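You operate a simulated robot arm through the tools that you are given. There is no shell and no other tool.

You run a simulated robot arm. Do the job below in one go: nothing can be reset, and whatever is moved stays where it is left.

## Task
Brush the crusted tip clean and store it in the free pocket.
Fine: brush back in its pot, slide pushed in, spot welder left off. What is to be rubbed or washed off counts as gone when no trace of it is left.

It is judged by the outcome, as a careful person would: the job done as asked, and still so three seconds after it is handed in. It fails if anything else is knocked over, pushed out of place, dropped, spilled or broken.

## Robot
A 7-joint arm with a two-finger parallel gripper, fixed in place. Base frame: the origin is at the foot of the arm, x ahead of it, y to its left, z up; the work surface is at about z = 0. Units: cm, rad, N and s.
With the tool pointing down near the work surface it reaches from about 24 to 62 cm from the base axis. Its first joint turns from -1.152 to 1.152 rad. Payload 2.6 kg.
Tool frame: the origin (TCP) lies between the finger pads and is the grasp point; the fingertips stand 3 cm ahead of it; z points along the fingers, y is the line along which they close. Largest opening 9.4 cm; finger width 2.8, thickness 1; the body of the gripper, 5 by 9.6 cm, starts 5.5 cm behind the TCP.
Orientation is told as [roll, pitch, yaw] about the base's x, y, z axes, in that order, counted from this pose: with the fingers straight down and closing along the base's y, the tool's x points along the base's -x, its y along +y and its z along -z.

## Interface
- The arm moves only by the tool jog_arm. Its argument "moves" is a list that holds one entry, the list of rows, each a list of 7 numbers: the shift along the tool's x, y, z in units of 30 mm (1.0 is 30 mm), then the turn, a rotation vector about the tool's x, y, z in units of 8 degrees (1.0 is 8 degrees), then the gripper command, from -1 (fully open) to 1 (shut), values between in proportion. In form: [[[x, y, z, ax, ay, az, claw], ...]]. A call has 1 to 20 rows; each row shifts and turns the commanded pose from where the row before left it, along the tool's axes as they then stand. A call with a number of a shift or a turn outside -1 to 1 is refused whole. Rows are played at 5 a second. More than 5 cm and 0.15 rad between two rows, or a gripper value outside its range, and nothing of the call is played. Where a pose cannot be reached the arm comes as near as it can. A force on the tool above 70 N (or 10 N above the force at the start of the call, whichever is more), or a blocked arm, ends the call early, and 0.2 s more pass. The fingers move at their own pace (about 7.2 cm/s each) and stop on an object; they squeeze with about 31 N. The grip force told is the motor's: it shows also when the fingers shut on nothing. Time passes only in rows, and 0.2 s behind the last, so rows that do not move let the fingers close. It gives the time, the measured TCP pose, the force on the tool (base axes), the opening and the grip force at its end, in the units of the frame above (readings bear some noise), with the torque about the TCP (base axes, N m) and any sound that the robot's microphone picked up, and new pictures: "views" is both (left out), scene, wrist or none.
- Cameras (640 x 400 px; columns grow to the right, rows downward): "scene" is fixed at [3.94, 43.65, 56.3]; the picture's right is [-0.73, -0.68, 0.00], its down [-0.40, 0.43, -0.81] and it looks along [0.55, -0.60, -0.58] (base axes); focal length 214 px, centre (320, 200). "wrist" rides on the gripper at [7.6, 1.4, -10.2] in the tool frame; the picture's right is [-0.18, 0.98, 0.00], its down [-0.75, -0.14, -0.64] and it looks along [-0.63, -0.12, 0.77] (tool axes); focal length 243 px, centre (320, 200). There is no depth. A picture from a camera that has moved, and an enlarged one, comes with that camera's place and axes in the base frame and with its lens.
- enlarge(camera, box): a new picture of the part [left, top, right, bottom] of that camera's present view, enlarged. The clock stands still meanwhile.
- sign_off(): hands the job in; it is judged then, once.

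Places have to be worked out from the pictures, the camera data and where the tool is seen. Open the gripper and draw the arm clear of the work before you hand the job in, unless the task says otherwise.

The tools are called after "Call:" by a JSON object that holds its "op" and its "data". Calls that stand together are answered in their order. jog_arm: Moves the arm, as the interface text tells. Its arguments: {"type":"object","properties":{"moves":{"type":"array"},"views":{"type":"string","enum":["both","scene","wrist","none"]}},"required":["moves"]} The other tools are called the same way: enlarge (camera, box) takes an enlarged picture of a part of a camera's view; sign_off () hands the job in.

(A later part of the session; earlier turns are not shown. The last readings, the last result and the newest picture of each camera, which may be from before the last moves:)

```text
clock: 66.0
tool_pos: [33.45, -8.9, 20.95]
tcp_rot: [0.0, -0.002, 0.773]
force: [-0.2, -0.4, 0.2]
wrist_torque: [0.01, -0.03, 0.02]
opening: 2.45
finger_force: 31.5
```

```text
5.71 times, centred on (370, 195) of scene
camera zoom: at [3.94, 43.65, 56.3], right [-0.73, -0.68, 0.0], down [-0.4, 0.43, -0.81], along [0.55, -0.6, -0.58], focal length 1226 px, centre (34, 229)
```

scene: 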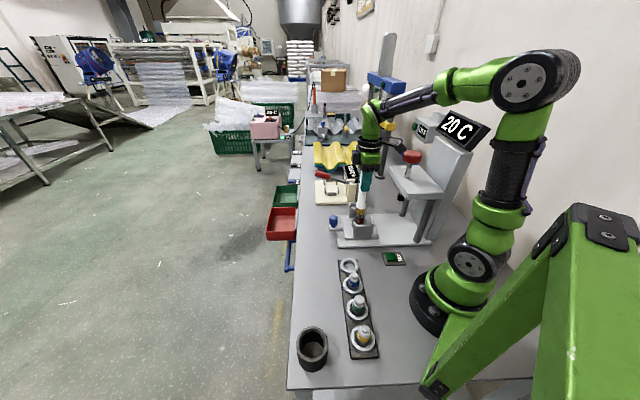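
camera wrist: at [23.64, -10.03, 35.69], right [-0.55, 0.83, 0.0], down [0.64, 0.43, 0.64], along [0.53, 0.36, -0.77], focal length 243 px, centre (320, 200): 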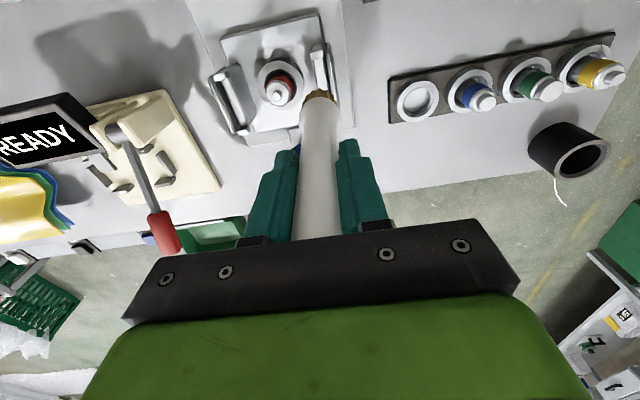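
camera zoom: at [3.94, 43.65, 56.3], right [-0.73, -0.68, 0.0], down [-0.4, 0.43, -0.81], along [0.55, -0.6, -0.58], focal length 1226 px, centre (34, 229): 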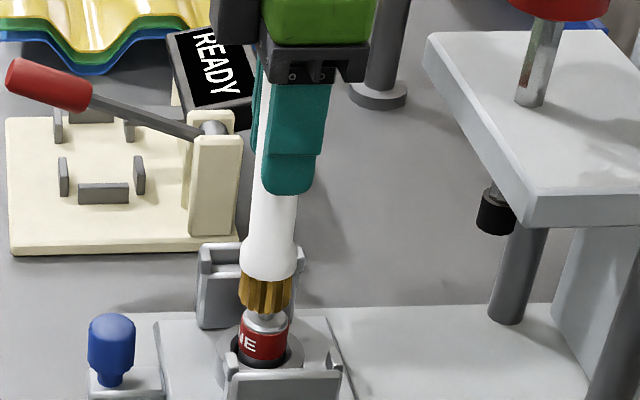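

Call:
{"op": "jog_arm", "data": {"moves": [[[0, 0, 0.04, 0, 0, 0, 1], [0, 0, 0, 0, 0, 0, 1]]], "views": "none"}}

```text
clock: 66.6
tool_pos: [33.66, -8.99, 20.83]
tcp_rot: [-0.004, -0.001, 0.771]
force: [-3.4, -0.5, 21.9]
wrist_torque: [0.15, 0.53, 0.0]
opening: 2.42
finger_force: 31.0
```

Call:
{"op": "jog_arm", "data": {"moves": [[[0, 0.4, 0, 0, 0, 0, 1], [0, -0.4, 0, 0, 0, 0, 1], [0, -0.4, 0, 0, 0, 0, 1], [0, 0.4, 0, 0, 0, 0, 1], [0, 0.4, 0, 0, 0, 0, 1], [0, -0.4, 0, 0, 0, 0, 1], [0, -0.4, 0, 0, 0, 0, 1], [0, 0.4, 0, 0, 0, 0, 1], [0, 0.4, 0, 0, 0, 0, 1], [0, -0.4, 0, 0, 0, 0, 1], [0, -0.4, 0, 0, 0, 0, 1], [0, 0.4, 0, 0, 0, 0, 1], [0, 0, -0.7, 0, 0, 0, 1], [0, 0, -0.8, 0, 0, 0, 1], [0, 0.8, 0, 0, 0, 0, 1], [0, 0.8, 0, 0, 0, 0, 1], [0, 0, 0, 0, 0, 0, 1]]], "views": "wrist"}}

Call:
{"op": "enlarge", "data": {"camera": "scene", "box": [355, 208, 375, 226]}}

Call:
{"op": "enlarge", "data": {"camera": "wrist", "box": [255, 70, 305, 120]}}

```text
clock: 70.2
tool_pos: [30.15, -5.35, 25.29]
tcp_rot: [0.0, 0.0, 0.774]
force: [0.3, -0.4, -0.6]
wrist_torque: [0.0, -0.01, 0.0]
opening: 2.4
finger_force: 31.0
camera wrist: at [23.64, -9.79, 35.49], right [-0.55, 0.83, 0.0], down [0.64, 0.43, 0.64], along [0.53, 0.36, -0.77], focal length 243 px, centre (320, 200)
```

wrist: 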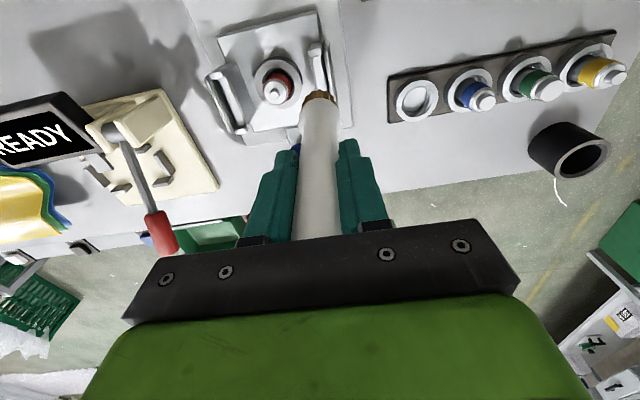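

```text
16.00 times, centred on (365, 217) of scene
camera zoom: at [3.94, 43.65, 56.3], right [-0.73, -0.68, 0.0], down [-0.4, 0.43, -0.81], along [0.55, -0.6, -0.58], focal length 3432 px, centre (-400, -72)
```

zoom: 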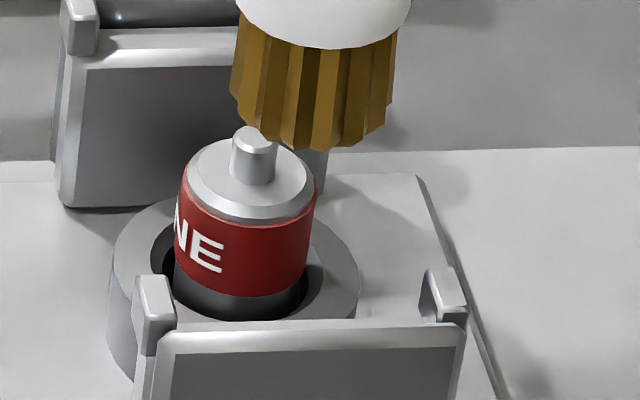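

```text
8.00 times, centred on (280, 95) of wrist
camera zoom: at [23.64, -9.79, 35.49], right [-0.55, 0.83, 0.0], down [0.64, 0.43, 0.64], along [0.53, 0.36, -0.77], focal length 1941 px, centre (640, 1040)
```

zoom: 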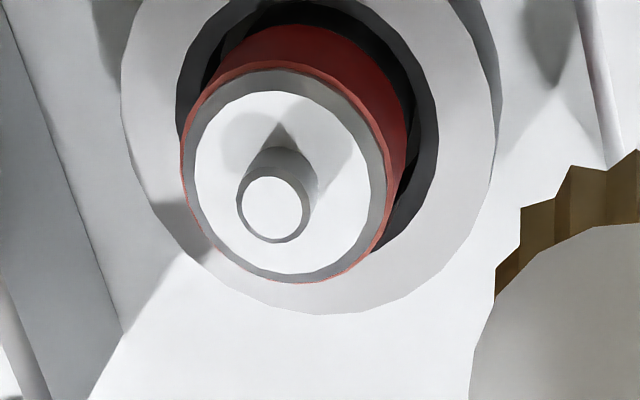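

No further change between the last two rounds, so the tip is clean. Now I carry the brush back to above its pot at (17.4, 30.75), allowing for a slight tilt of the brush in the grip.

Call:
{"op": "jog_arm", "data": {"moves": [[[0, 0, -0.6, 0, 0, 0, 1], [-0.421, 0.891, 0, 0, 0, 0, 1], [-0.421, 0.891, 0, 0, 0, 0, 1], [-0.421, 0.891, 0, 0, 0, 0, 1], [-0.421, 0.891, 0, 0, 0, 0, 1], [-0.421, 0.891, 0, 0, 0, 0, 1], [-0.421, 0.891, 0, 0, 0, 0, 1], [-0.421, 0.891, 0, 0, 0, 0, 1], [-0.421, 0.891, 0, 0, 0, 0, 1], [-0.421, 0.891, 0, 0, 0, 0, 1], [-0.421, 0.891, 0, 0, 0, 0, 1], [-0.421, 0.891, 0, 0, 0, 0, 1], [-0.421, 0.891, 0, 0, 0, 0, 1], [-0.421, 0.891, 0, 0, 0, 0, 1], [0, 0, 0, 0, 0, 0, 1]]], "views": "both"}}

Call:
{"op": "enlarge", "data": {"camera": "scene", "box": [280, 270, 350, 380]}}

Call:
{"op": "enlarge", "data": {"camera": "wrist", "box": [270, 30, 370, 130]}}

```text
clock: 73.4
tool_pos: [17.62, 30.85, 26.95]
tcp_rot: [0.001, 0.001, 0.774]
force: [0.2, 0.3, -0.6]
wrist_torque: [0.0, -0.03, -0.01]
opening: 2.42
finger_force: 31.4
camera wrist: at [11.07, 26.33, 37.29], right [-0.55, 0.83, 0.0], down [0.64, 0.42, 0.64], along [0.53, 0.36, -0.77], focal length 243 px, centre (320, 200)
```

scene: 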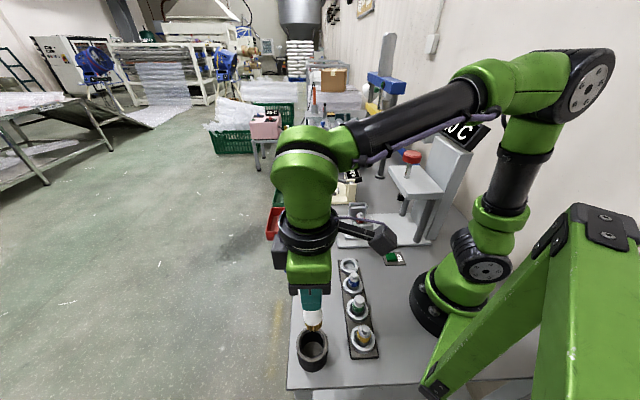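
wrist: 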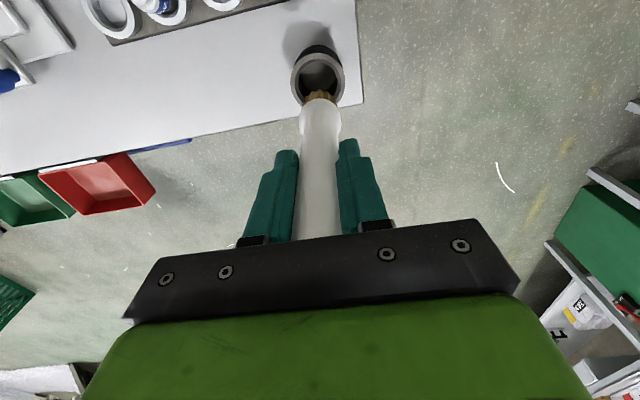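

```text
3.64 times, centred on (315, 325) of scene
camera zoom: at [3.94, 43.65, 56.3], right [-0.73, -0.68, 0.0], down [-0.4, 0.43, -0.81], along [0.55, -0.6, -0.58], focal length 780 px, centre (338, -254)
```

zoom: 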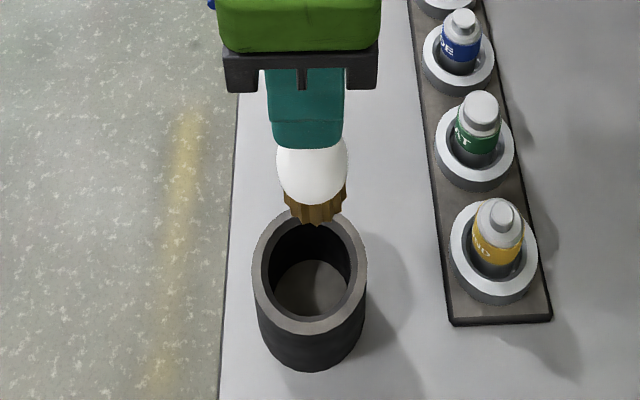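

```text
4.00 times, centred on (320, 80) of wrist
camera zoom: at [11.07, 26.33, 37.29], right [-0.55, 0.83, 0.0], down [0.64, 0.42, 0.64], along [0.53, 0.36, -0.77], focal length 970 px, centre (320, 680)
```

zoom: 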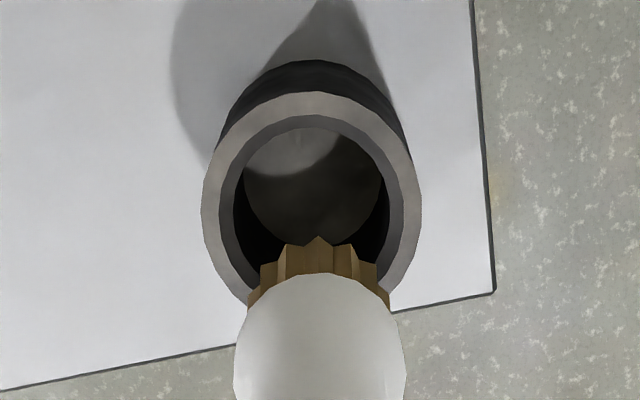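

The bristles look about 0.3 cm short of the pot centre along the slide direction. I correct that and lower until the bristles are just above the rim, then look again.

Call:
{"op": "jog_arm", "data": {"moves": [[[-0.1, -0.03, 0.6, 0, 0, 0, 1], [0, 0, 0.6, 0, 0, 0, 1], [0, 0, 0.6, 0, 0, 0, 1], [0, 0, 0.3, 0, 0, 0, 1], [0, 0, 0, 0, 0, 0, 1]]], "views": "both"}}

Call:
{"op": "enlarge", "data": {"camera": "scene", "box": [280, 290, 350, 380]}}

Call:
{"op": "enlarge", "data": {"camera": "wrist", "box": [270, 30, 370, 130]}}

```text
clock: 74.6
tool_pos: [17.79, 30.85, 20.86]
tcp_rot: [0.0, 0.0, 0.772]
force: [-0.3, -0.1, -0.3]
wrist_torque: [0.01, 0.01, 0.02]
opening: 2.44
finger_force: 31.2
camera wrist: at [11.34, 26.42, 31.16], right [-0.55, 0.83, 0.0], down [0.64, 0.43, 0.64], along [0.53, 0.36, -0.77], focal length 243 px, centre (320, 200)
```

scene: 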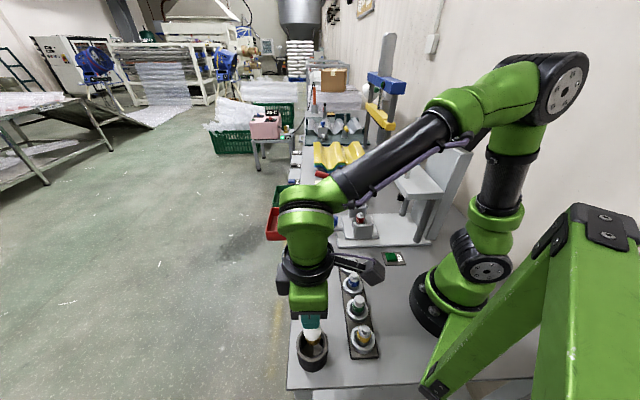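
wrist: 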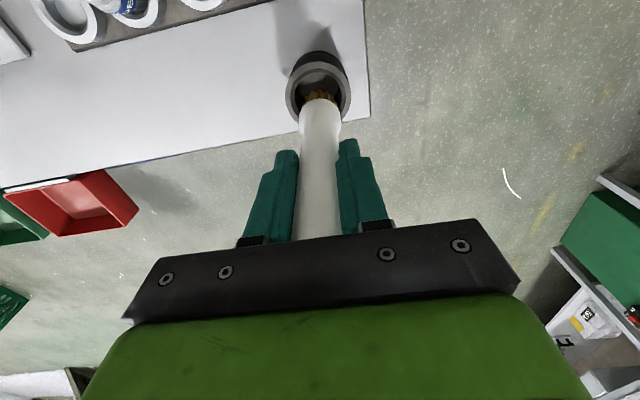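

```text
4.44 times, centred on (315, 335) of scene
camera zoom: at [3.94, 43.65, 56.3], right [-0.73, -0.68, 0.0], down [-0.4, 0.43, -0.81], along [0.55, -0.6, -0.58], focal length 953 px, centre (342, -400)
```

zoom: 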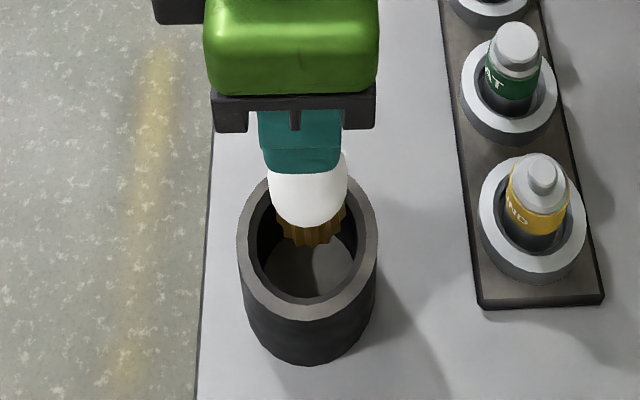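

```text
4.00 times, centred on (320, 80) of wrist
camera zoom: at [11.34, 26.42, 31.16], right [-0.55, 0.83, 0.0], down [0.64, 0.43, 0.64], along [0.53, 0.36, -0.77], focal length 970 px, centre (320, 680)
```

zoom: 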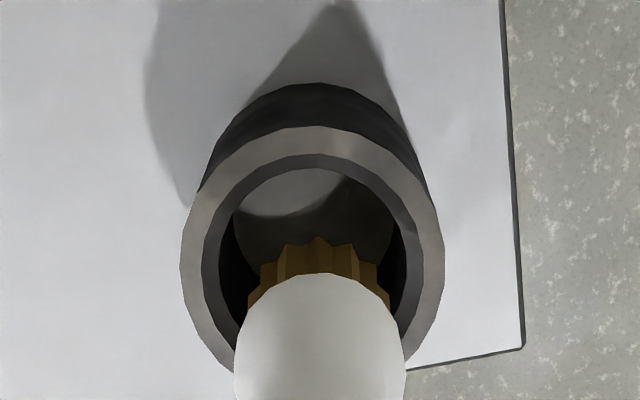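

Both views place the bristles centred over the pot opening. I lower into the pot, watching the force.

Call:
{"op": "jog_arm", "data": {"moves": [[[0, 0, 0.4, 0, 0, 0, 1], [0, 0, 0.4, 0, 0, 0, 1], [0, 0, 0.4, 0, 0, 0, 1], [0, 0, 0, 0, 0, 0, 1]]], "views": "wrist"}}

Call:
{"op": "enlarge", "data": {"camera": "scene", "box": [280, 290, 350, 380]}}

Call:
{"op": "enlarge", "data": {"camera": "wrist", "box": [270, 30, 370, 130]}}

```text
clock: 75.6
tool_pos: [17.86, 30.78, 17.07]
tcp_rot: [0.001, 0.001, 0.774]
force: [-0.4, 0.0, -0.8]
wrist_torque: [0.01, -0.01, -0.04]
opening: 2.4
finger_force: 31.0
camera wrist: at [11.41, 26.36, 27.4], right [-0.55, 0.83, 0.0], down [0.64, 0.42, 0.64], along [0.53, 0.36, -0.77], focal length 243 px, centre (320, 200)
```

wrist: 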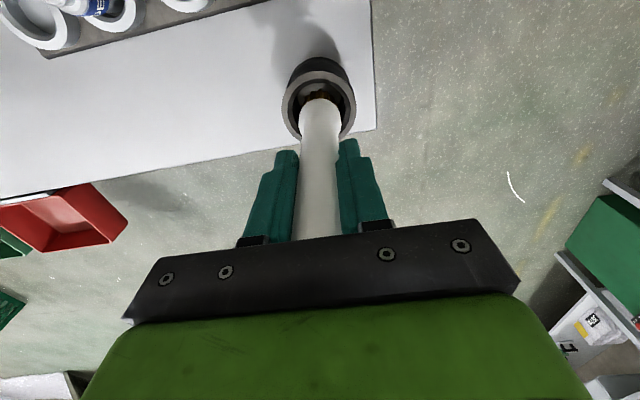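

```text
4.44 times, centred on (315, 335) of scene
camera zoom: at [3.94, 43.65, 56.3], right [-0.73, -0.68, 0.0], down [-0.4, 0.43, -0.81], along [0.55, -0.6, -0.58], focal length 953 px, centre (342, -400)
```

zoom: 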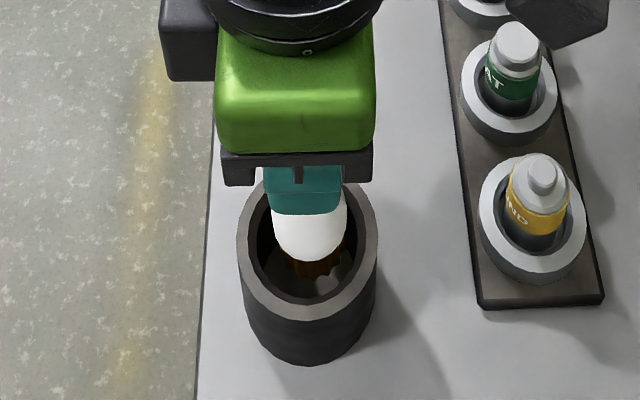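

```text
4.00 times, centred on (320, 80) of wrist
camera zoom: at [11.41, 26.36, 27.4], right [-0.55, 0.83, 0.0], down [0.64, 0.42, 0.64], along [0.53, 0.36, -0.77], focal length 970 px, centre (320, 680)
```

zoom: 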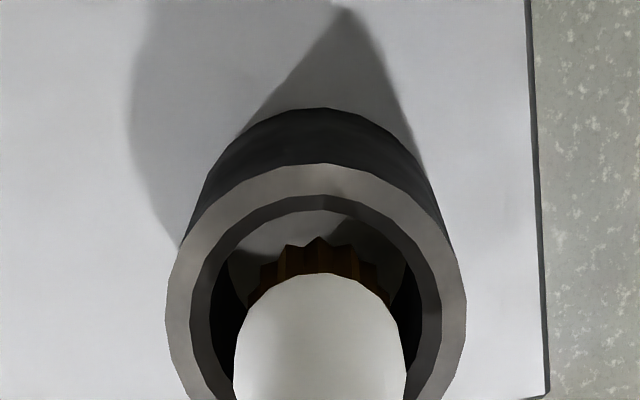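

The head is inside the pot with clearance all round. I continue down toward the pot floor in decreasing steps.

Call:
{"op": "jog_arm", "data": {"moves": [[[0, 0, 0.4, 0, 0, 0, 1], [0, 0, 0.4, 0, 0, 0, 1], [0, 0, 0.3, 0, 0, 0, 1], [0, 0, 0, 0, 0, 0, 1]]], "views": "none"}}

Call:
{"op": "jog_arm", "data": {"moves": [[[0, 0, 0.08, 0, 0, 0, 1], [0, 0, 0, 0, 0, 0, 1]]], "views": "none"}}

```text
clock: 76.6
tool_pos: [17.86, 30.72, 13.97]
tcp_rot: [-0.001, -0.001, 0.774]
force: [0.0, 0.2, -0.2]
wrist_torque: [0.03, 0.0, 0.01]
opening: 2.42
finger_force: 30.8
```

```text
clock: 77.2
tool_pos: [17.86, 30.81, 13.66]
tcp_rot: [-0.001, 0.0, 0.773]
force: [0.5, 0.1, 0.3]
wrist_torque: [-0.01, -0.03, 0.0]
opening: 2.42
finger_force: 30.8
```

Call:
{"op": "jog_arm", "data": {"moves": [[[0, 0, 0.08, 0, 0, 0, 1], [0, 0, 0, 0, 0, 0, 1]]], "views": "none"}}

Call:
{"op": "jog_arm", "data": {"moves": [[[0, 0, 0.06, 0, 0, 0, 1], [0, 0, 0, 0, 0, 0, 1]]], "views": "none"}}

Call:
{"op": "jog_arm", "data": {"moves": [[[0, 0, 0.06, 0, 0, 0, 1], [0, 0, 0, 0, 0, 0, 1]]], "views": "wrist"}}

```text
clock: 77.8
tool_pos: [17.94, 30.84, 13.39]
tcp_rot: [0.0, 0.001, 0.774]
force: [-0.2, -0.1, -0.9]
wrist_torque: [-0.03, 0.06, 0.05]
opening: 2.44
finger_force: 31.1
```

```text
clock: 78.4
tool_pos: [17.85, 30.8, 13.18]
tcp_rot: [0.0, -0.002, 0.772]
force: [0.0, 0.1, -0.8]
wrist_torque: [0.02, 0.02, -0.02]
opening: 2.42
finger_force: 29.9
```

```text
clock: 79.0
tool_pos: [17.95, 30.84, 13.13]
tcp_rot: [0.0, 0.0, 0.773]
force: [0.5, 0.1, 0.1]
wrist_torque: [0.03, 0.03, 0.01]
opening: 2.44
finger_force: 31.0
camera wrist: at [11.41, 26.48, 23.32], right [-0.55, 0.83, 0.0], down [0.64, 0.43, 0.64], along [0.53, 0.36, -0.77], focal length 243 px, centre (320, 200)
```

wrist: 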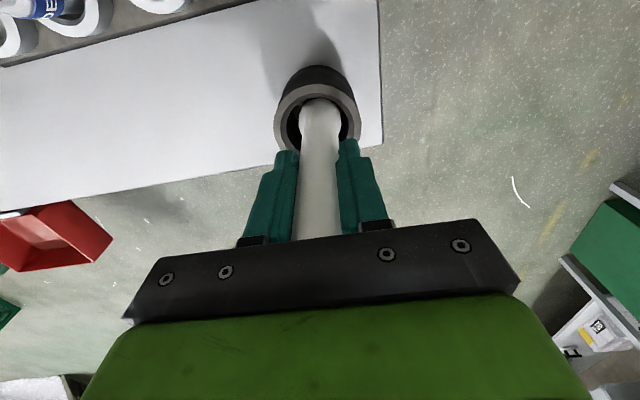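

Call:
{"op": "jog_arm", "data": {"moves": [[[0, 0, 0.06, 0, 0, 0, 1], [0, 0, 0, 0, 0, 0, 1]]], "views": "none"}}

Call:
{"op": "jog_arm", "data": {"moves": [[[0, 0, 0.06, 0, 0, 0, 1], [0, 0, 0, 0, 0, 0, 1]]], "views": "none"}}

Call:
{"op": "jog_arm", "data": {"moves": [[[0, 0, 0.06, 0, 0, 0, 1], [0, 0, 0, 0, 0, 0, 1]]], "views": "none"}}

```text
clock: 79.6
tool_pos: [17.8, 31.12, 12.83]
tcp_rot: [0.0, -0.001, 0.774]
force: [-0.1, 0.2, -0.8]
wrist_torque: [0.03, -0.01, -0.01]
opening: 2.41
finger_force: 30.8
```

```text
clock: 80.2
tool_pos: [17.94, 31.01, 12.66]
tcp_rot: [0.001, -0.001, 0.773]
force: [0.7, 0.1, -0.7]
wrist_torque: [-0.04, -0.01, -0.01]
opening: 2.45
finger_force: 30.4
```

```text
clock: 80.8
tool_pos: [17.98, 30.91, 12.52]
tcp_rot: [-0.001, -0.002, 0.775]
force: [0.3, -2.3, 7.1]
wrist_torque: [-0.12, 0.03, 0.0]
opening: 2.4
finger_force: 30.9
```

The bristles now rest on the pot floor (7 N). I open the gripper and then raise it clear of the handle.

Call:
{"op": "jog_arm", "data": {"moves": [[[0, 0, -0.03, 0, 0, 0, 0.3], [0, 0, 0, 0, 0, 0, 0], [0, 0, 0, 0, 0, 0, -0.3], [0, 0, 0, 0, 0, 0, -0.6], [0, 0, 0, 0, 0, 0, -0.6]]], "views": "both"}}

Call:
{"op": "enlarge", "data": {"camera": "scene", "box": [270, 270, 370, 380]}}

```text
clock: 82.0
tool_pos: [17.85, 30.76, 12.56]
tcp_rot: [0.0, 0.0, 0.772]
force: [-0.7, 0.1, 0.4]
wrist_torque: [-0.04, 0.0, 0.0]
opening: 7.52
finger_force: 0.0
camera wrist: at [11.41, 26.48, 22.86], right [-0.55, 0.83, 0.0], down [0.64, 0.43, 0.64], along [0.53, 0.36, -0.77], focal length 243 px, centre (320, 200)
```

scene: 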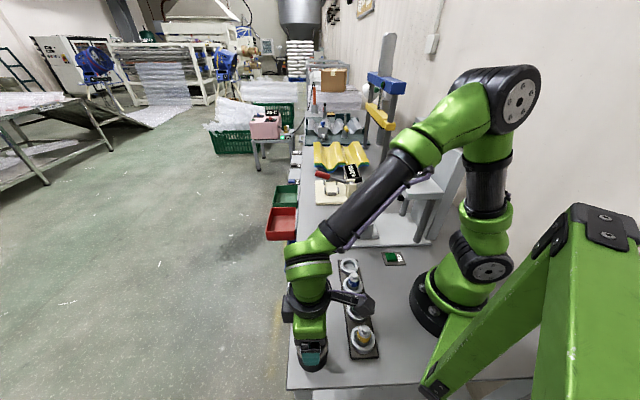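
wrist: 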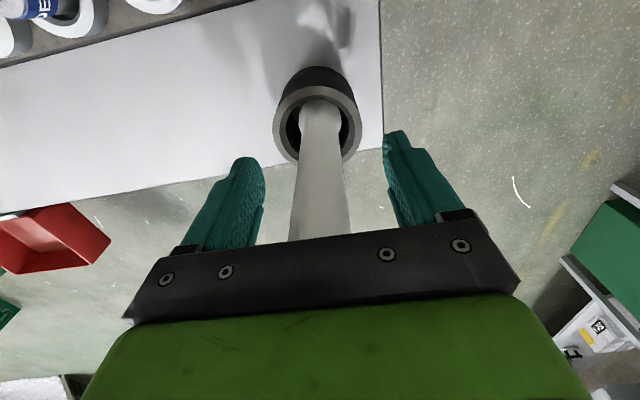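

```text
3.64 times, centred on (320, 325) of scene
camera zoom: at [3.94, 43.65, 56.3], right [-0.73, -0.68, 0.0], down [-0.4, 0.43, -0.81], along [0.55, -0.6, -0.58], focal length 780 px, centre (320, -254)
```

zoom: 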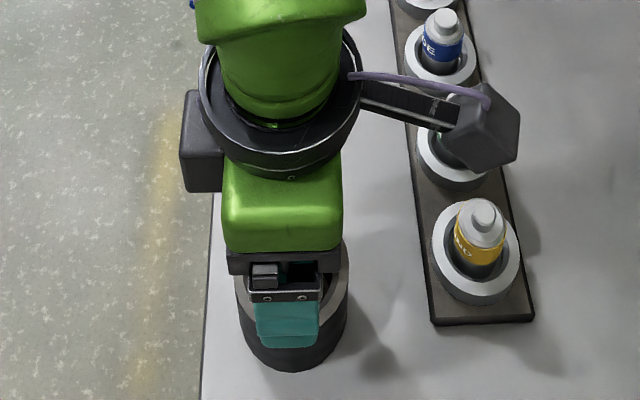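

The brush stands free inside the pot. I raise straight up out of its reach.

Call:
{"op": "jog_arm", "data": {"moves": [[[0, 0, -0.3, 0, 0, 0, -0.6], [0, 0, -0.6, 0, 0, 0, -0.6], [0, 0, -0.8, 0, 0, 0, -0.6], [0, 0, -0.8, 0, 0, 0, -0.6], [0, 0, -0.8, 0, 0, 0, -0.6], [0, 0, -0.8, 0, 0, 0, -0.6], [0, 0, -0.8, 0, 0, 0, -0.6], [0, 0, 0, 0, 0, 0, -0.6]]], "views": "both"}}

Call:
{"op": "enlarge", "data": {"camera": "scene", "box": [270, 270, 370, 380]}}

Call:
{"op": "enlarge", "data": {"camera": "scene", "box": [335, 195, 385, 245]}}

```text
clock: 83.8
tool_pos: [17.91, 30.95, 27.48]
tcp_rot: [0.0, -0.001, 0.774]
force: [-1.0, -0.3, 0.5]
wrist_torque: [-0.01, -0.02, -0.01]
opening: 7.5
finger_force: 0.1
camera wrist: at [11.47, 26.47, 37.73], right [-0.55, 0.83, 0.0], down [0.64, 0.43, 0.64], along [0.53, 0.36, -0.77], focal length 243 px, centre (320, 200)
```

scene: 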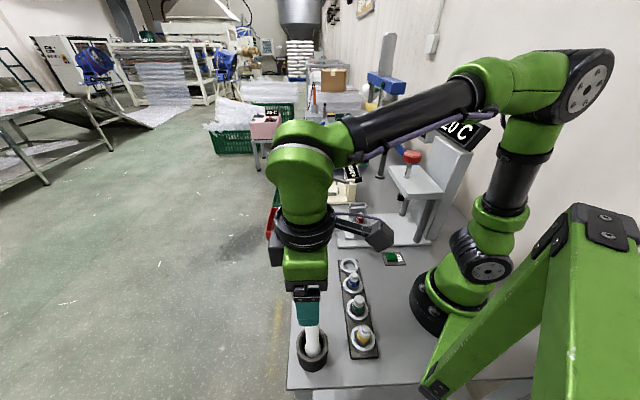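
wrist: 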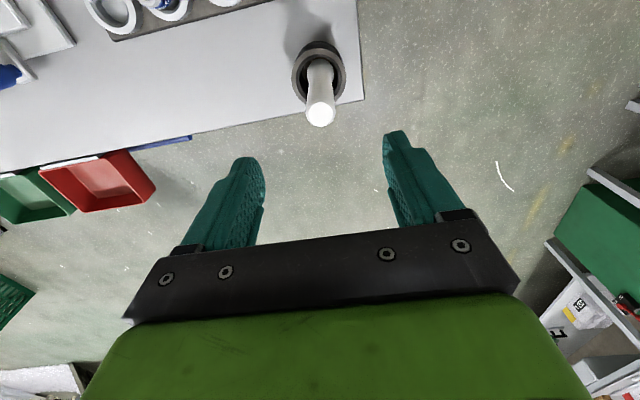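

```text
3.64 times, centred on (320, 325) of scene
camera zoom: at [3.94, 43.65, 56.3], right [-0.73, -0.68, 0.0], down [-0.4, 0.43, -0.81], along [0.55, -0.6, -0.58], focal length 780 px, centre (320, -254)
```

zoom: 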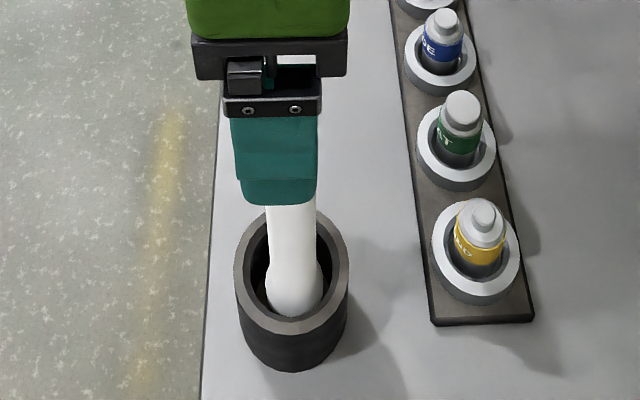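

```text
8.00 times, centred on (360, 220) of scene
camera zoom: at [3.94, 43.65, 56.3], right [-0.73, -0.68, 0.0], down [-0.4, 0.43, -0.81], along [0.55, -0.6, -0.58], focal length 1716 px, centre (0, 40)
```

zoom: 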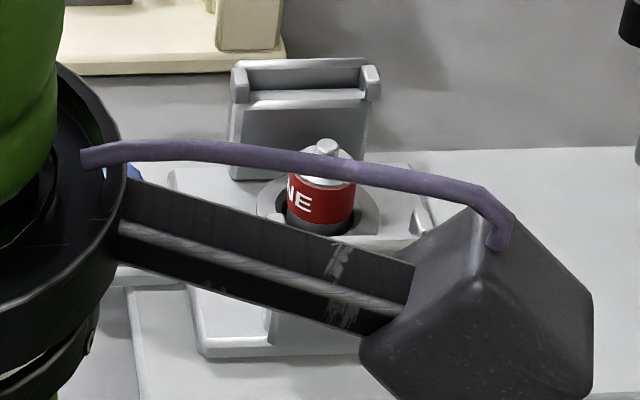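

The brush is back in its pot and stands stably. Next I move above the cleaned tip at about (32.9, -9.3), staying high.

Call:
{"op": "jog_arm", "data": {"moves": [[[0.4133, -0.9353, 0, 0, 0, 0, -0.6], [0.4133, -0.9353, 0, 0, 0, 0, -0.6], [0.4133, -0.9353, 0, 0, 0, 0, -0.6], [0.4133, -0.9353, 0, 0, 0, 0, -0.6], [0.4133, -0.9353, 0, 0, 0, 0, -0.6], [0.4133, -0.9353, 0, 0, 0, 0, -0.6], [0.4133, -0.9353, 0, 0, 0, 0, -0.6], [0.4133, -0.9353, 0, 0, 0, 0, -0.6], [0.4133, -0.9353, 0, 0, 0, 0, -0.6], [0.4133, -0.9353, 0, 0, 0, 0, -0.6], [0.4133, -0.9353, 0, 0, 0, 0, -0.6], [0.4133, -0.9353, 0, 0, 0, 0, -0.6], [0.4133, -0.9353, 0, 0, 0, 0, -0.6], [0.4133, -0.9353, 0, 0, 0, 0, -0.6]]], "views": "none"}}

Call:
{"op": "jog_arm", "data": {"moves": [[[0, 0, 0, 0, 0, 0.942, -0.2], [0, 0, 0, 0, 0, 0.942, -0.2], [0, 0, 0, 0, 0, 0.942, -0.2], [0, 0, 0, 0, 0, 0.942, -0.2], [0, 0, 0, 0, 0, 0.942, -0.2], [0, 0, 0, 0, 0, 0.942, -0.2], [0, 0, 0, 0, 0, 0.942, -0.2], [0, 0, 0, 0, 0, 0.942, -0.2], [0, 0, 0, 0, 0, 0.942, -0.2], [0, 0, 0, 0, 0, 0.942, -0.2], [0, 0, 0, 0, 0, 0.942, -0.2], [0, 0, 0, 0, 0, 0.942, -0.2], [0, 0, 0.8, 0, 0, 0, -0.2], [0, 0, 0.8, 0, 0, 0, -0.2], [0, 0, 0, 0, 0, 0, -0.2]]], "views": "both"}}

Call:
{"op": "enlarge", "data": {"camera": "wrist", "box": [280, 40, 370, 130]}}

Call:
{"op": "enlarge", "data": {"camera": "scene", "box": [335, 160, 405, 240]}}

```text
clock: 86.8
tool_pos: [32.93, -9.49, 27.55]
tcp_rot: [-0.001, 0.0, 0.773]
force: [-0.7, -0.4, -0.4]
wrist_torque: [-0.03, 0.0, -0.01]
opening: 7.5
finger_force: 0.0
```

```text
clock: 90.0
tool_pos: [33.1, -9.35, 22.39]
tcp_rot: [0.0, 0.0, -0.807]
force: [-0.3, 0.1, 0.1]
wrist_torque: [-0.02, 0.01, -0.04]
opening: 5.66
finger_force: 0.0
camera wrist: at [28.71, -3.03, 32.77], right [0.84, 0.55, 0.0], down [0.42, -0.64, 0.64], along [0.35, -0.54, -0.77], focal length 243 px, centre (320, 200)
```

scene: 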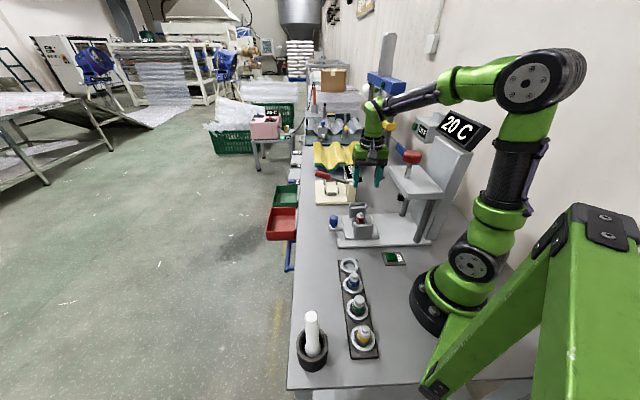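
wrist: 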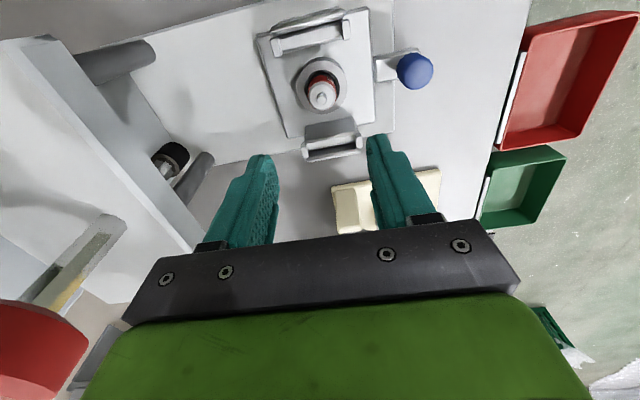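

```text
4.44 times, centred on (325, 85) of wrist
camera zoom: at [28.71, -3.03, 32.77], right [0.84, 0.55, 0.0], down [0.42, -0.64, 0.64], along [0.35, -0.54, -0.77], focal length 1078 px, centre (298, 711)
```

zoom: 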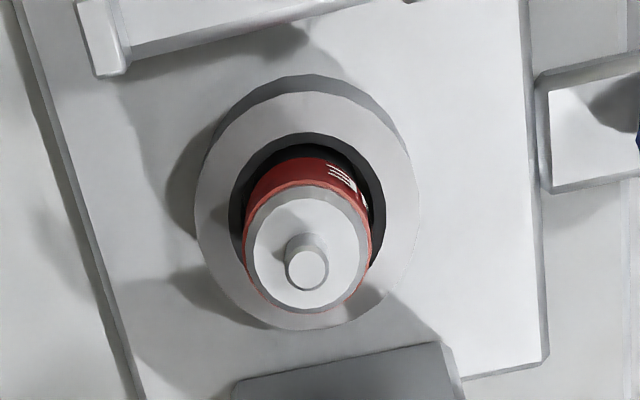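

```text
5.00 times, centred on (370, 200) of scene
camera zoom: at [3.94, 43.65, 56.3], right [-0.73, -0.68, 0.0], down [-0.4, 0.43, -0.81], along [0.55, -0.6, -0.58], focal length 1072 px, centre (70, 200)
```

zoom: 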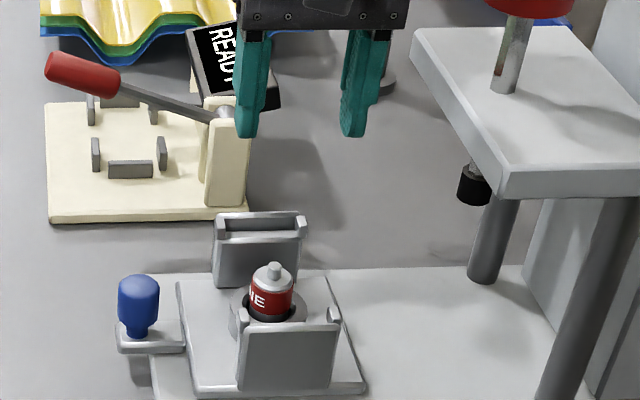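

The tip is clean and upright at about (32.95, -9.35) with the nose near z 8.9, and the socket rim is near z 4.7. I lower to just above the nose for a final alignment check.

Call:
{"op": "jog_arm", "data": {"moves": [[[0, 0.08, 0.8, 0, 0, 0, -0.2], [0, 0, 0.8, 0, 0, 0, -0.2], [0, 0, 0.8, 0, 0, 0, -0.2], [0, 0, 0.8, 0, 0, 0, -0.2], [0, 0, 0, 0, 0, 0, -0.2]]], "views": "both"}}

Call:
{"op": "enlarge", "data": {"camera": "wrist", "box": [220, 60, 420, 190]}}

Call:
{"op": "enlarge", "data": {"camera": "scene", "box": [335, 180, 395, 240]}}

```text
clock: 91.2
tool_pos: [33.12, -9.15, 12.84]
tcp_rot: [0.002, -0.001, -0.805]
force: [0.9, 0.5, -0.2]
wrist_torque: [-0.01, 0.03, -0.01]
opening: 5.65
finger_force: 0.1
camera wrist: at [28.86, -2.77, 23.11], right [0.84, 0.55, 0.0], down [0.42, -0.64, 0.64], along [0.35, -0.54, -0.77], focal length 243 px, centre (320, 200)
```

scene: 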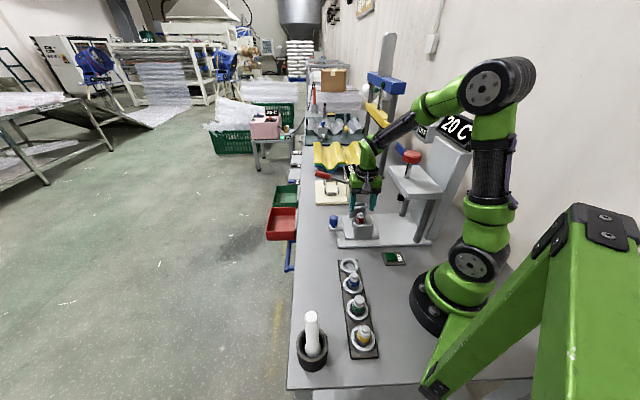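
wrist: 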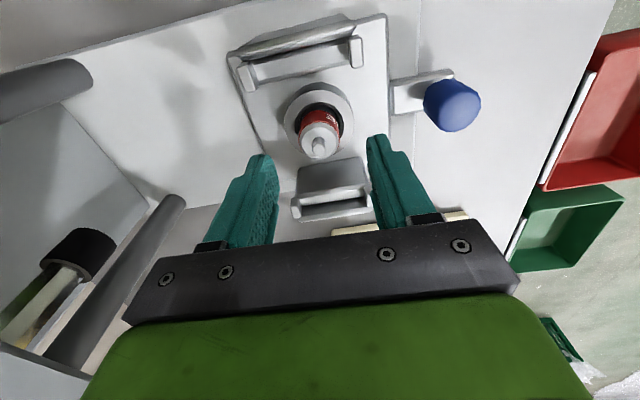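

```text
3.08 times, centred on (320, 125) of wrist
camera zoom: at [28.86, -2.77, 23.11], right [0.84, 0.55, 0.0], down [0.42, -0.64, 0.64], along [0.35, -0.54, -0.77], focal length 746 px, centre (320, 431)
```

zoom: 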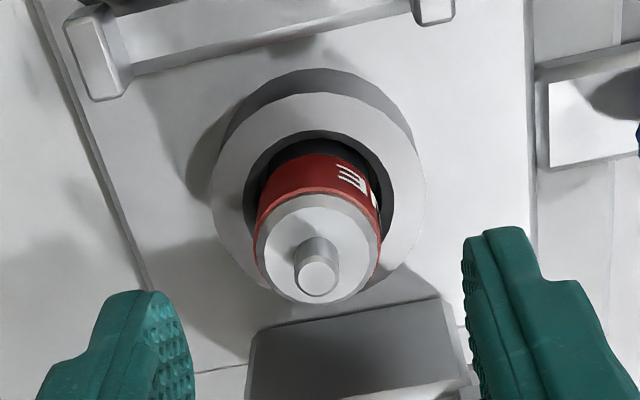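

```text
6.67 times, centred on (365, 210) of scene
camera zoom: at [3.94, 43.65, 56.3], right [-0.73, -0.68, 0.0], down [-0.4, 0.43, -0.81], along [0.55, -0.6, -0.58], focal length 1430 px, centre (20, 133)
```

zoom: 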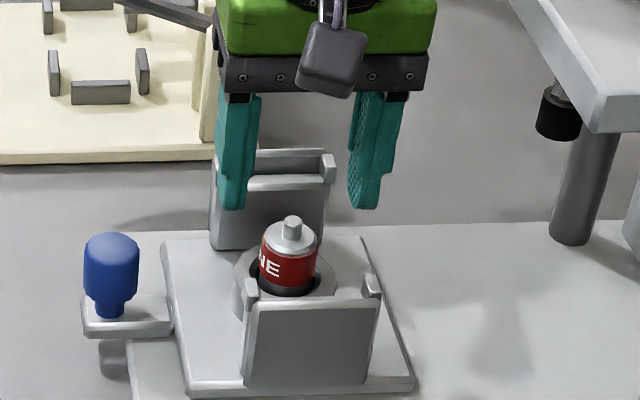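

The fingers straddle the tip centrally (within about 0.2 cm). I lower so the fingertips stop just above the socket rim, around the red collar, and check before closing.

Call:
{"op": "jog_arm", "data": {"moves": [[[0.05, 0.02, 0.4, 0, 0, 0, -0.2], [0, 0, 0.4, 0, 0, 0, -0.2], [0, 0, 0.4, 0, 0, 0, -0.2], [0, 0, 0.25, 0, 0, 0, -0.2], [0, 0, 0, 0, 0, 0, -0.2]]], "views": "both"}}

Call:
{"op": "enlarge", "data": {"camera": "wrist", "box": [220, 80, 420, 210]}}

Call:
{"op": "enlarge", "data": {"camera": "scene", "box": [335, 180, 395, 240]}}

```text
clock: 92.4
tool_pos: [32.96, -9.11, 8.54]
tcp_rot: [0.0, 0.0, -0.807]
force: [0.0, -0.2, -0.9]
wrist_torque: [0.03, -0.01, -0.03]
opening: 5.65
finger_force: 0.0
camera wrist: at [28.78, -2.68, 18.74], right [0.84, 0.55, 0.0], down [0.42, -0.64, 0.64], along [0.35, -0.54, -0.77], focal length 243 px, centre (320, 200)
```

scene: 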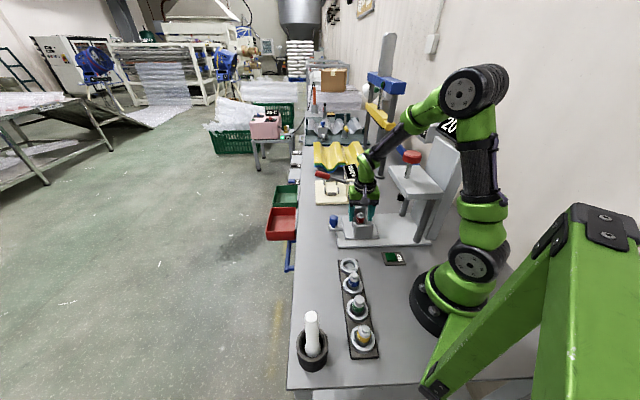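
wrist: 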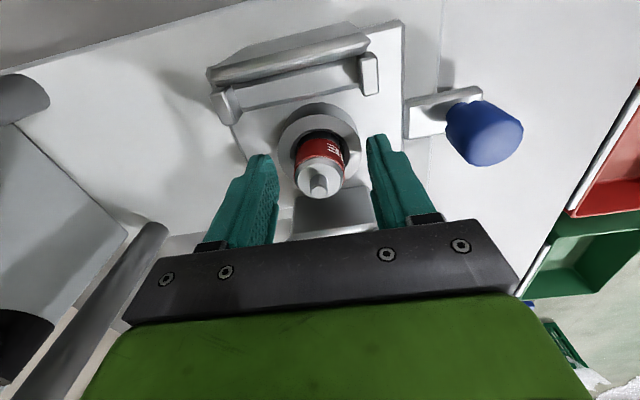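

```text
3.08 times, centred on (320, 145) of wrist
camera zoom: at [28.78, -2.68, 18.74], right [0.84, 0.55, 0.0], down [0.42, -0.64, 0.64], along [0.35, -0.54, -0.77], focal length 746 px, centre (320, 369)
```

zoom: 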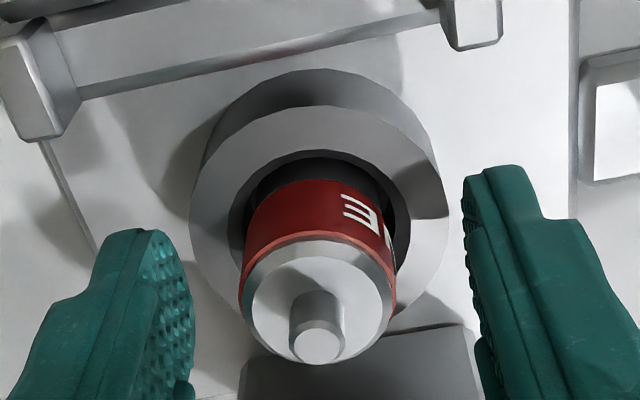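

```text
6.67 times, centred on (365, 210) of scene
camera zoom: at [3.94, 43.65, 56.3], right [-0.73, -0.68, 0.0], down [-0.4, 0.43, -0.81], along [0.55, -0.6, -0.58], focal length 1430 px, centre (20, 133)
```

zoom: 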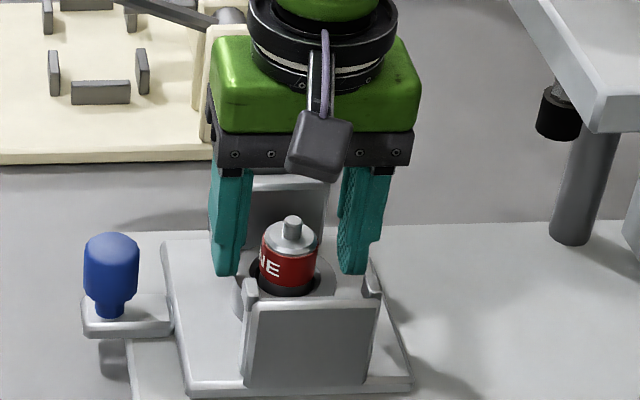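

The tip is centred between the fingers with the pads level with the red collar. I close the gripper on it.

Call:
{"op": "jog_arm", "data": {"moves": [[[0, 0, 0.03, 0, 0, 0, 0.2], [0, 0, 0, 0, 0, 0, 0.6], [0, 0, 0, 0, 0, 0, 1], [0, 0, 0, 0, 0, 0, 1], [0, 0, 0, 0, 0, 0, 1]]], "views": "wrist"}}

Call:
{"op": "enlarge", "data": {"camera": "scene", "box": [335, 180, 395, 240]}}

```text
clock: 93.6
tool_pos: [33.05, -9.06, 8.43]
tcp_rot: [0.0, 0.0, -0.804]
force: [0.2, -0.3, 0.2]
wrist_torque: [-0.01, -0.05, -0.02]
opening: 2.61
finger_force: 31.0
camera wrist: at [28.79, -2.65, 18.72], right [0.84, 0.55, 0.0], down [0.42, -0.64, 0.64], along [0.35, -0.54, -0.77], focal length 243 px, centre (320, 200)
```

wrist: 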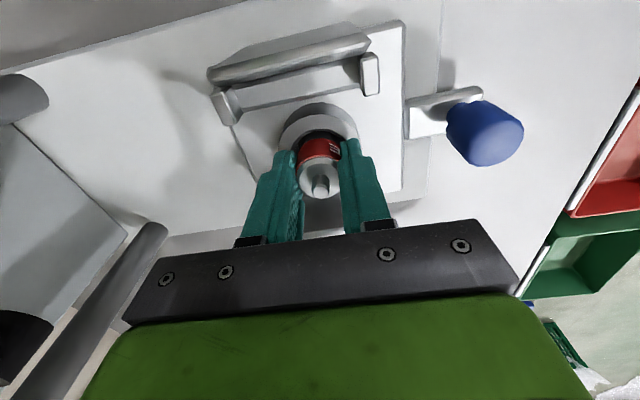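

```text
6.67 times, centred on (365, 210) of scene
camera zoom: at [3.94, 43.65, 56.3], right [-0.73, -0.68, 0.0], down [-0.4, 0.43, -0.81], along [0.55, -0.6, -0.58], focal length 1430 px, centre (20, 133)
```

zoom: 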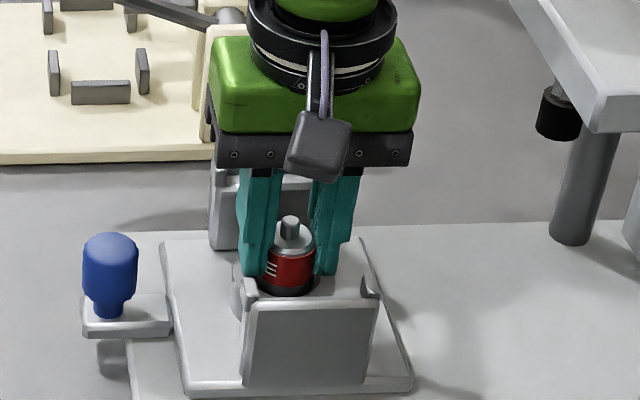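

The tip is gripped (2.61 cm, 31 N). I lift it slowly out of the socket.

Call:
{"op": "jog_arm", "data": {"moves": [[[0, 0, -0.2, 0, 0, 0, 1], [0, 0, -0.2, 0, 0, 0, 1], [0, 0, 0, 0, 0, 0, 1]]], "views": "none"}}

Call:
{"op": "enlarge", "data": {"camera": "scene", "box": [335, 180, 395, 240]}}

```text
clock: 94.4
tool_pos: [33.12, -8.94, 9.66]
tcp_rot: [0.0, 0.0, -0.806]
force: [-1.1, -0.3, -1.0]
wrist_torque: [0.03, -0.05, -0.01]
opening: 2.61
finger_force: 31.3
```

```text
6.67 times, centred on (365, 210) of scene
camera zoom: at [3.94, 43.65, 56.3], right [-0.73, -0.68, 0.0], down [-0.4, 0.43, -0.81], along [0.55, -0.6, -0.58], focal length 1430 px, centre (20, 133)
```

zoom: 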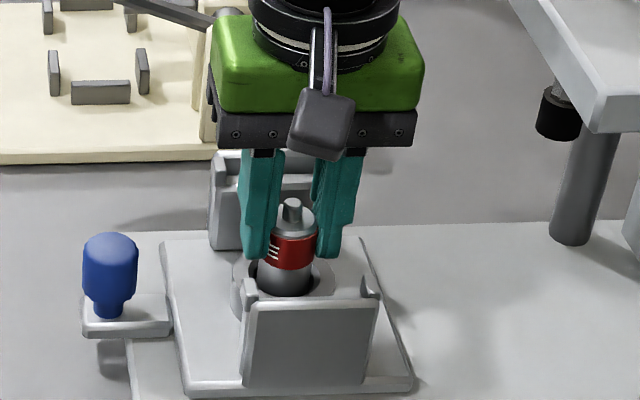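

The tip slides out smoothly and the slide stays put. I raise it clear and look.

Call:
{"op": "jog_arm", "data": {"moves": [[[0, 0, -0.4, 0, 0, 0, 1], [0, 0, -0.7, 0, 0, 0, 1], [0, 0, -0.8, 0, 0, 0, 1], [0, 0, -0.8, 0, 0, 0, 1], [0, 0, -0.8, 0, 0, 0, 1], [0, 0, 0, 0, 0, 0, 1]]], "views": "both"}}

Call:
{"op": "enlarge", "data": {"camera": "scene", "box": [335, 150, 395, 240]}}

Call:
{"op": "enlarge", "data": {"camera": "wrist", "box": [250, 40, 390, 200]}}

```text
clock: 95.8
tool_pos: [33.2, -9.16, 20.18]
tcp_rot: [0.0, 0.0, -0.805]
force: [-1.1, -0.4, -2.3]
wrist_torque: [-0.03, 0.01, -0.01]
opening: 2.61
finger_force: 31.0
camera wrist: at [28.93, -2.71, 30.45], right [0.84, 0.55, 0.0], down [0.42, -0.64, 0.64], along [0.35, -0.54, -0.77], focal length 243 px, centre (320, 200)
```

scene: 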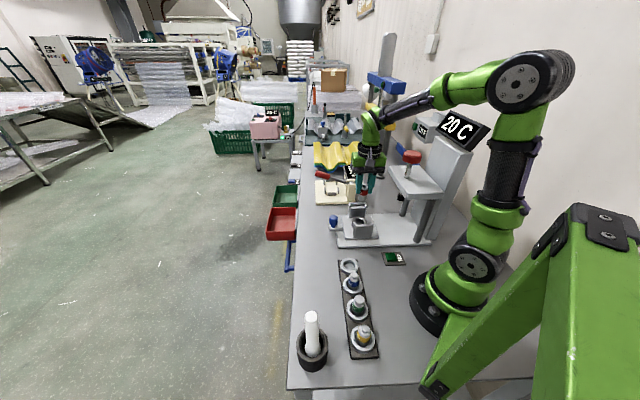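
wrist: 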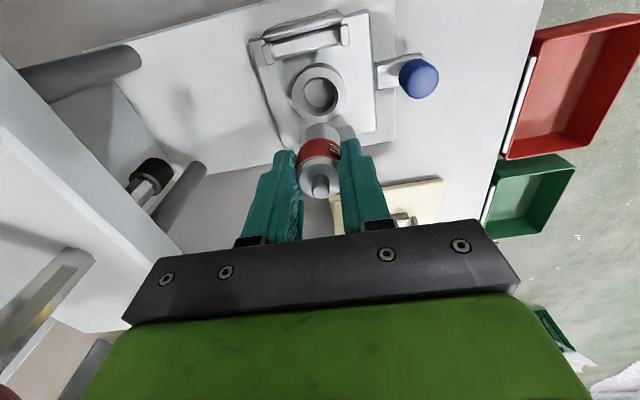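

```text
4.44 times, centred on (365, 195) of scene
camera zoom: at [3.94, 43.65, 56.3], right [-0.73, -0.68, 0.0], down [-0.4, 0.43, -0.81], along [0.55, -0.6, -0.58], focal length 953 px, centre (120, 222)
```

zoom: 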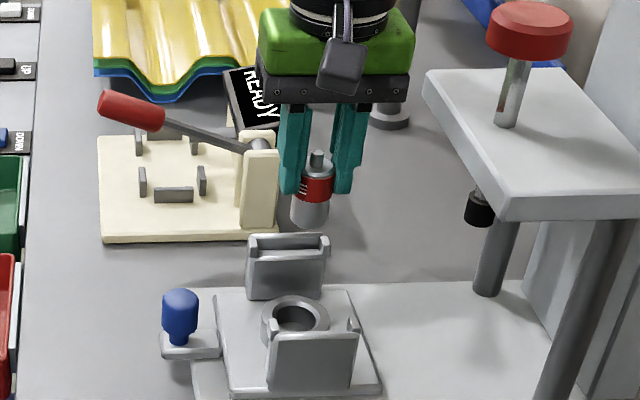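

```text
2.50 times, centred on (320, 120) of wrist
camera zoom: at [28.93, -2.71, 30.45], right [0.84, 0.55, 0.0], down [0.42, -0.64, 0.64], along [0.35, -0.54, -0.77], focal length 606 px, centre (320, 400)
```

zoom: 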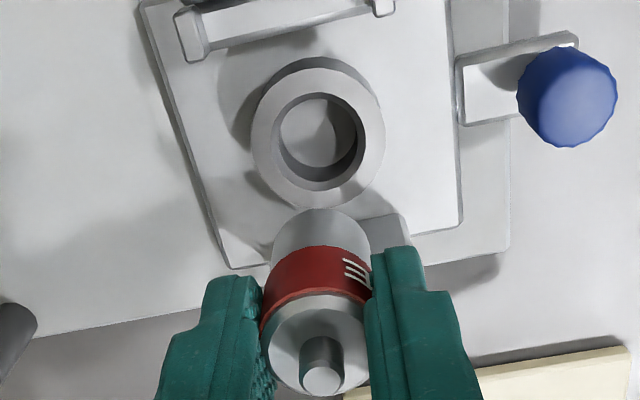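

The tip is out and clean all round as far as visible. I carry it over the free pocket at about (25.3, 6.85), keeping it well above the other tips.

Call:
{"op": "jog_arm", "data": {"moves": [[[0.81, 0.257, 0, 0, 0, 0, 1], [0.81, 0.257, 0, 0, 0, 0, 1], [0.81, 0.257, 0, 0, 0, 0, 1], [0.81, 0.257, 0, 0, 0, 0, 1], [0.81, 0.257, 0, 0, 0, 0, 1], [0.81, 0.257, 0, 0, 0, 0, 1], [0.81, 0.257, 0, 0, 0, 0, 1], [0, 0, 0, 0, 0, 0, 1]]], "views": "both"}}

Call:
{"op": "enlarge", "data": {"camera": "wrist", "box": [240, 0, 400, 200]}}

Call:
{"op": "enlarge", "data": {"camera": "scene", "box": [310, 200, 410, 300]}}

```text
clock: 97.6
tool_pos: [25.12, 6.92, 20.16]
tcp_rot: [0.001, 0.001, -0.807]
force: [0.1, 0.1, -2.1]
wrist_torque: [0.04, -0.02, 0.01]
opening: 2.6
finger_force: 31.1
camera wrist: at [20.84, 13.34, 30.44], right [0.84, 0.55, 0.0], down [0.42, -0.64, 0.64], along [0.35, -0.54, -0.77], focal length 243 px, centre (320, 200)
```

scene: 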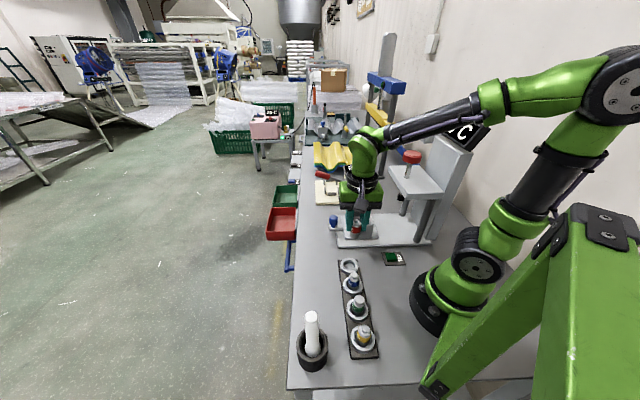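
wrist: 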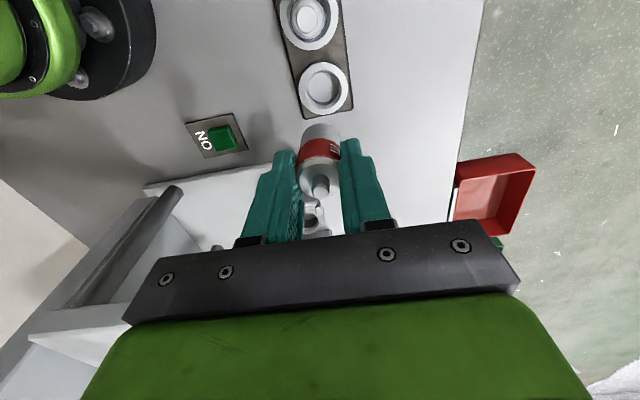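

```text
2.00 times, centred on (320, 100) of wrist
camera zoom: at [20.84, 13.34, 30.44], right [0.84, 0.55, 0.0], down [0.42, -0.64, 0.64], along [0.35, -0.54, -0.77], focal length 485 px, centre (320, 400)
```

zoom: 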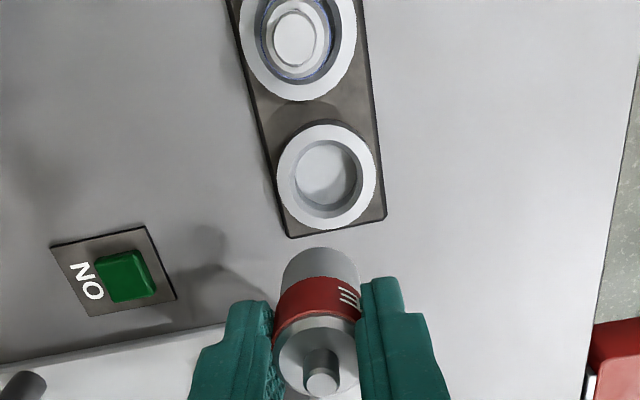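

```text
4.00 times, centred on (360, 250) of scene
camera zoom: at [3.94, 43.65, 56.3], right [-0.73, -0.68, 0.0], down [-0.4, 0.43, -0.81], along [0.55, -0.6, -0.58], focal length 858 px, centre (160, 0)
```

zoom: 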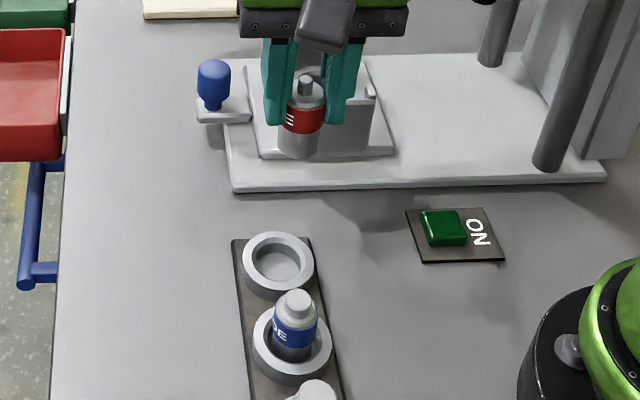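

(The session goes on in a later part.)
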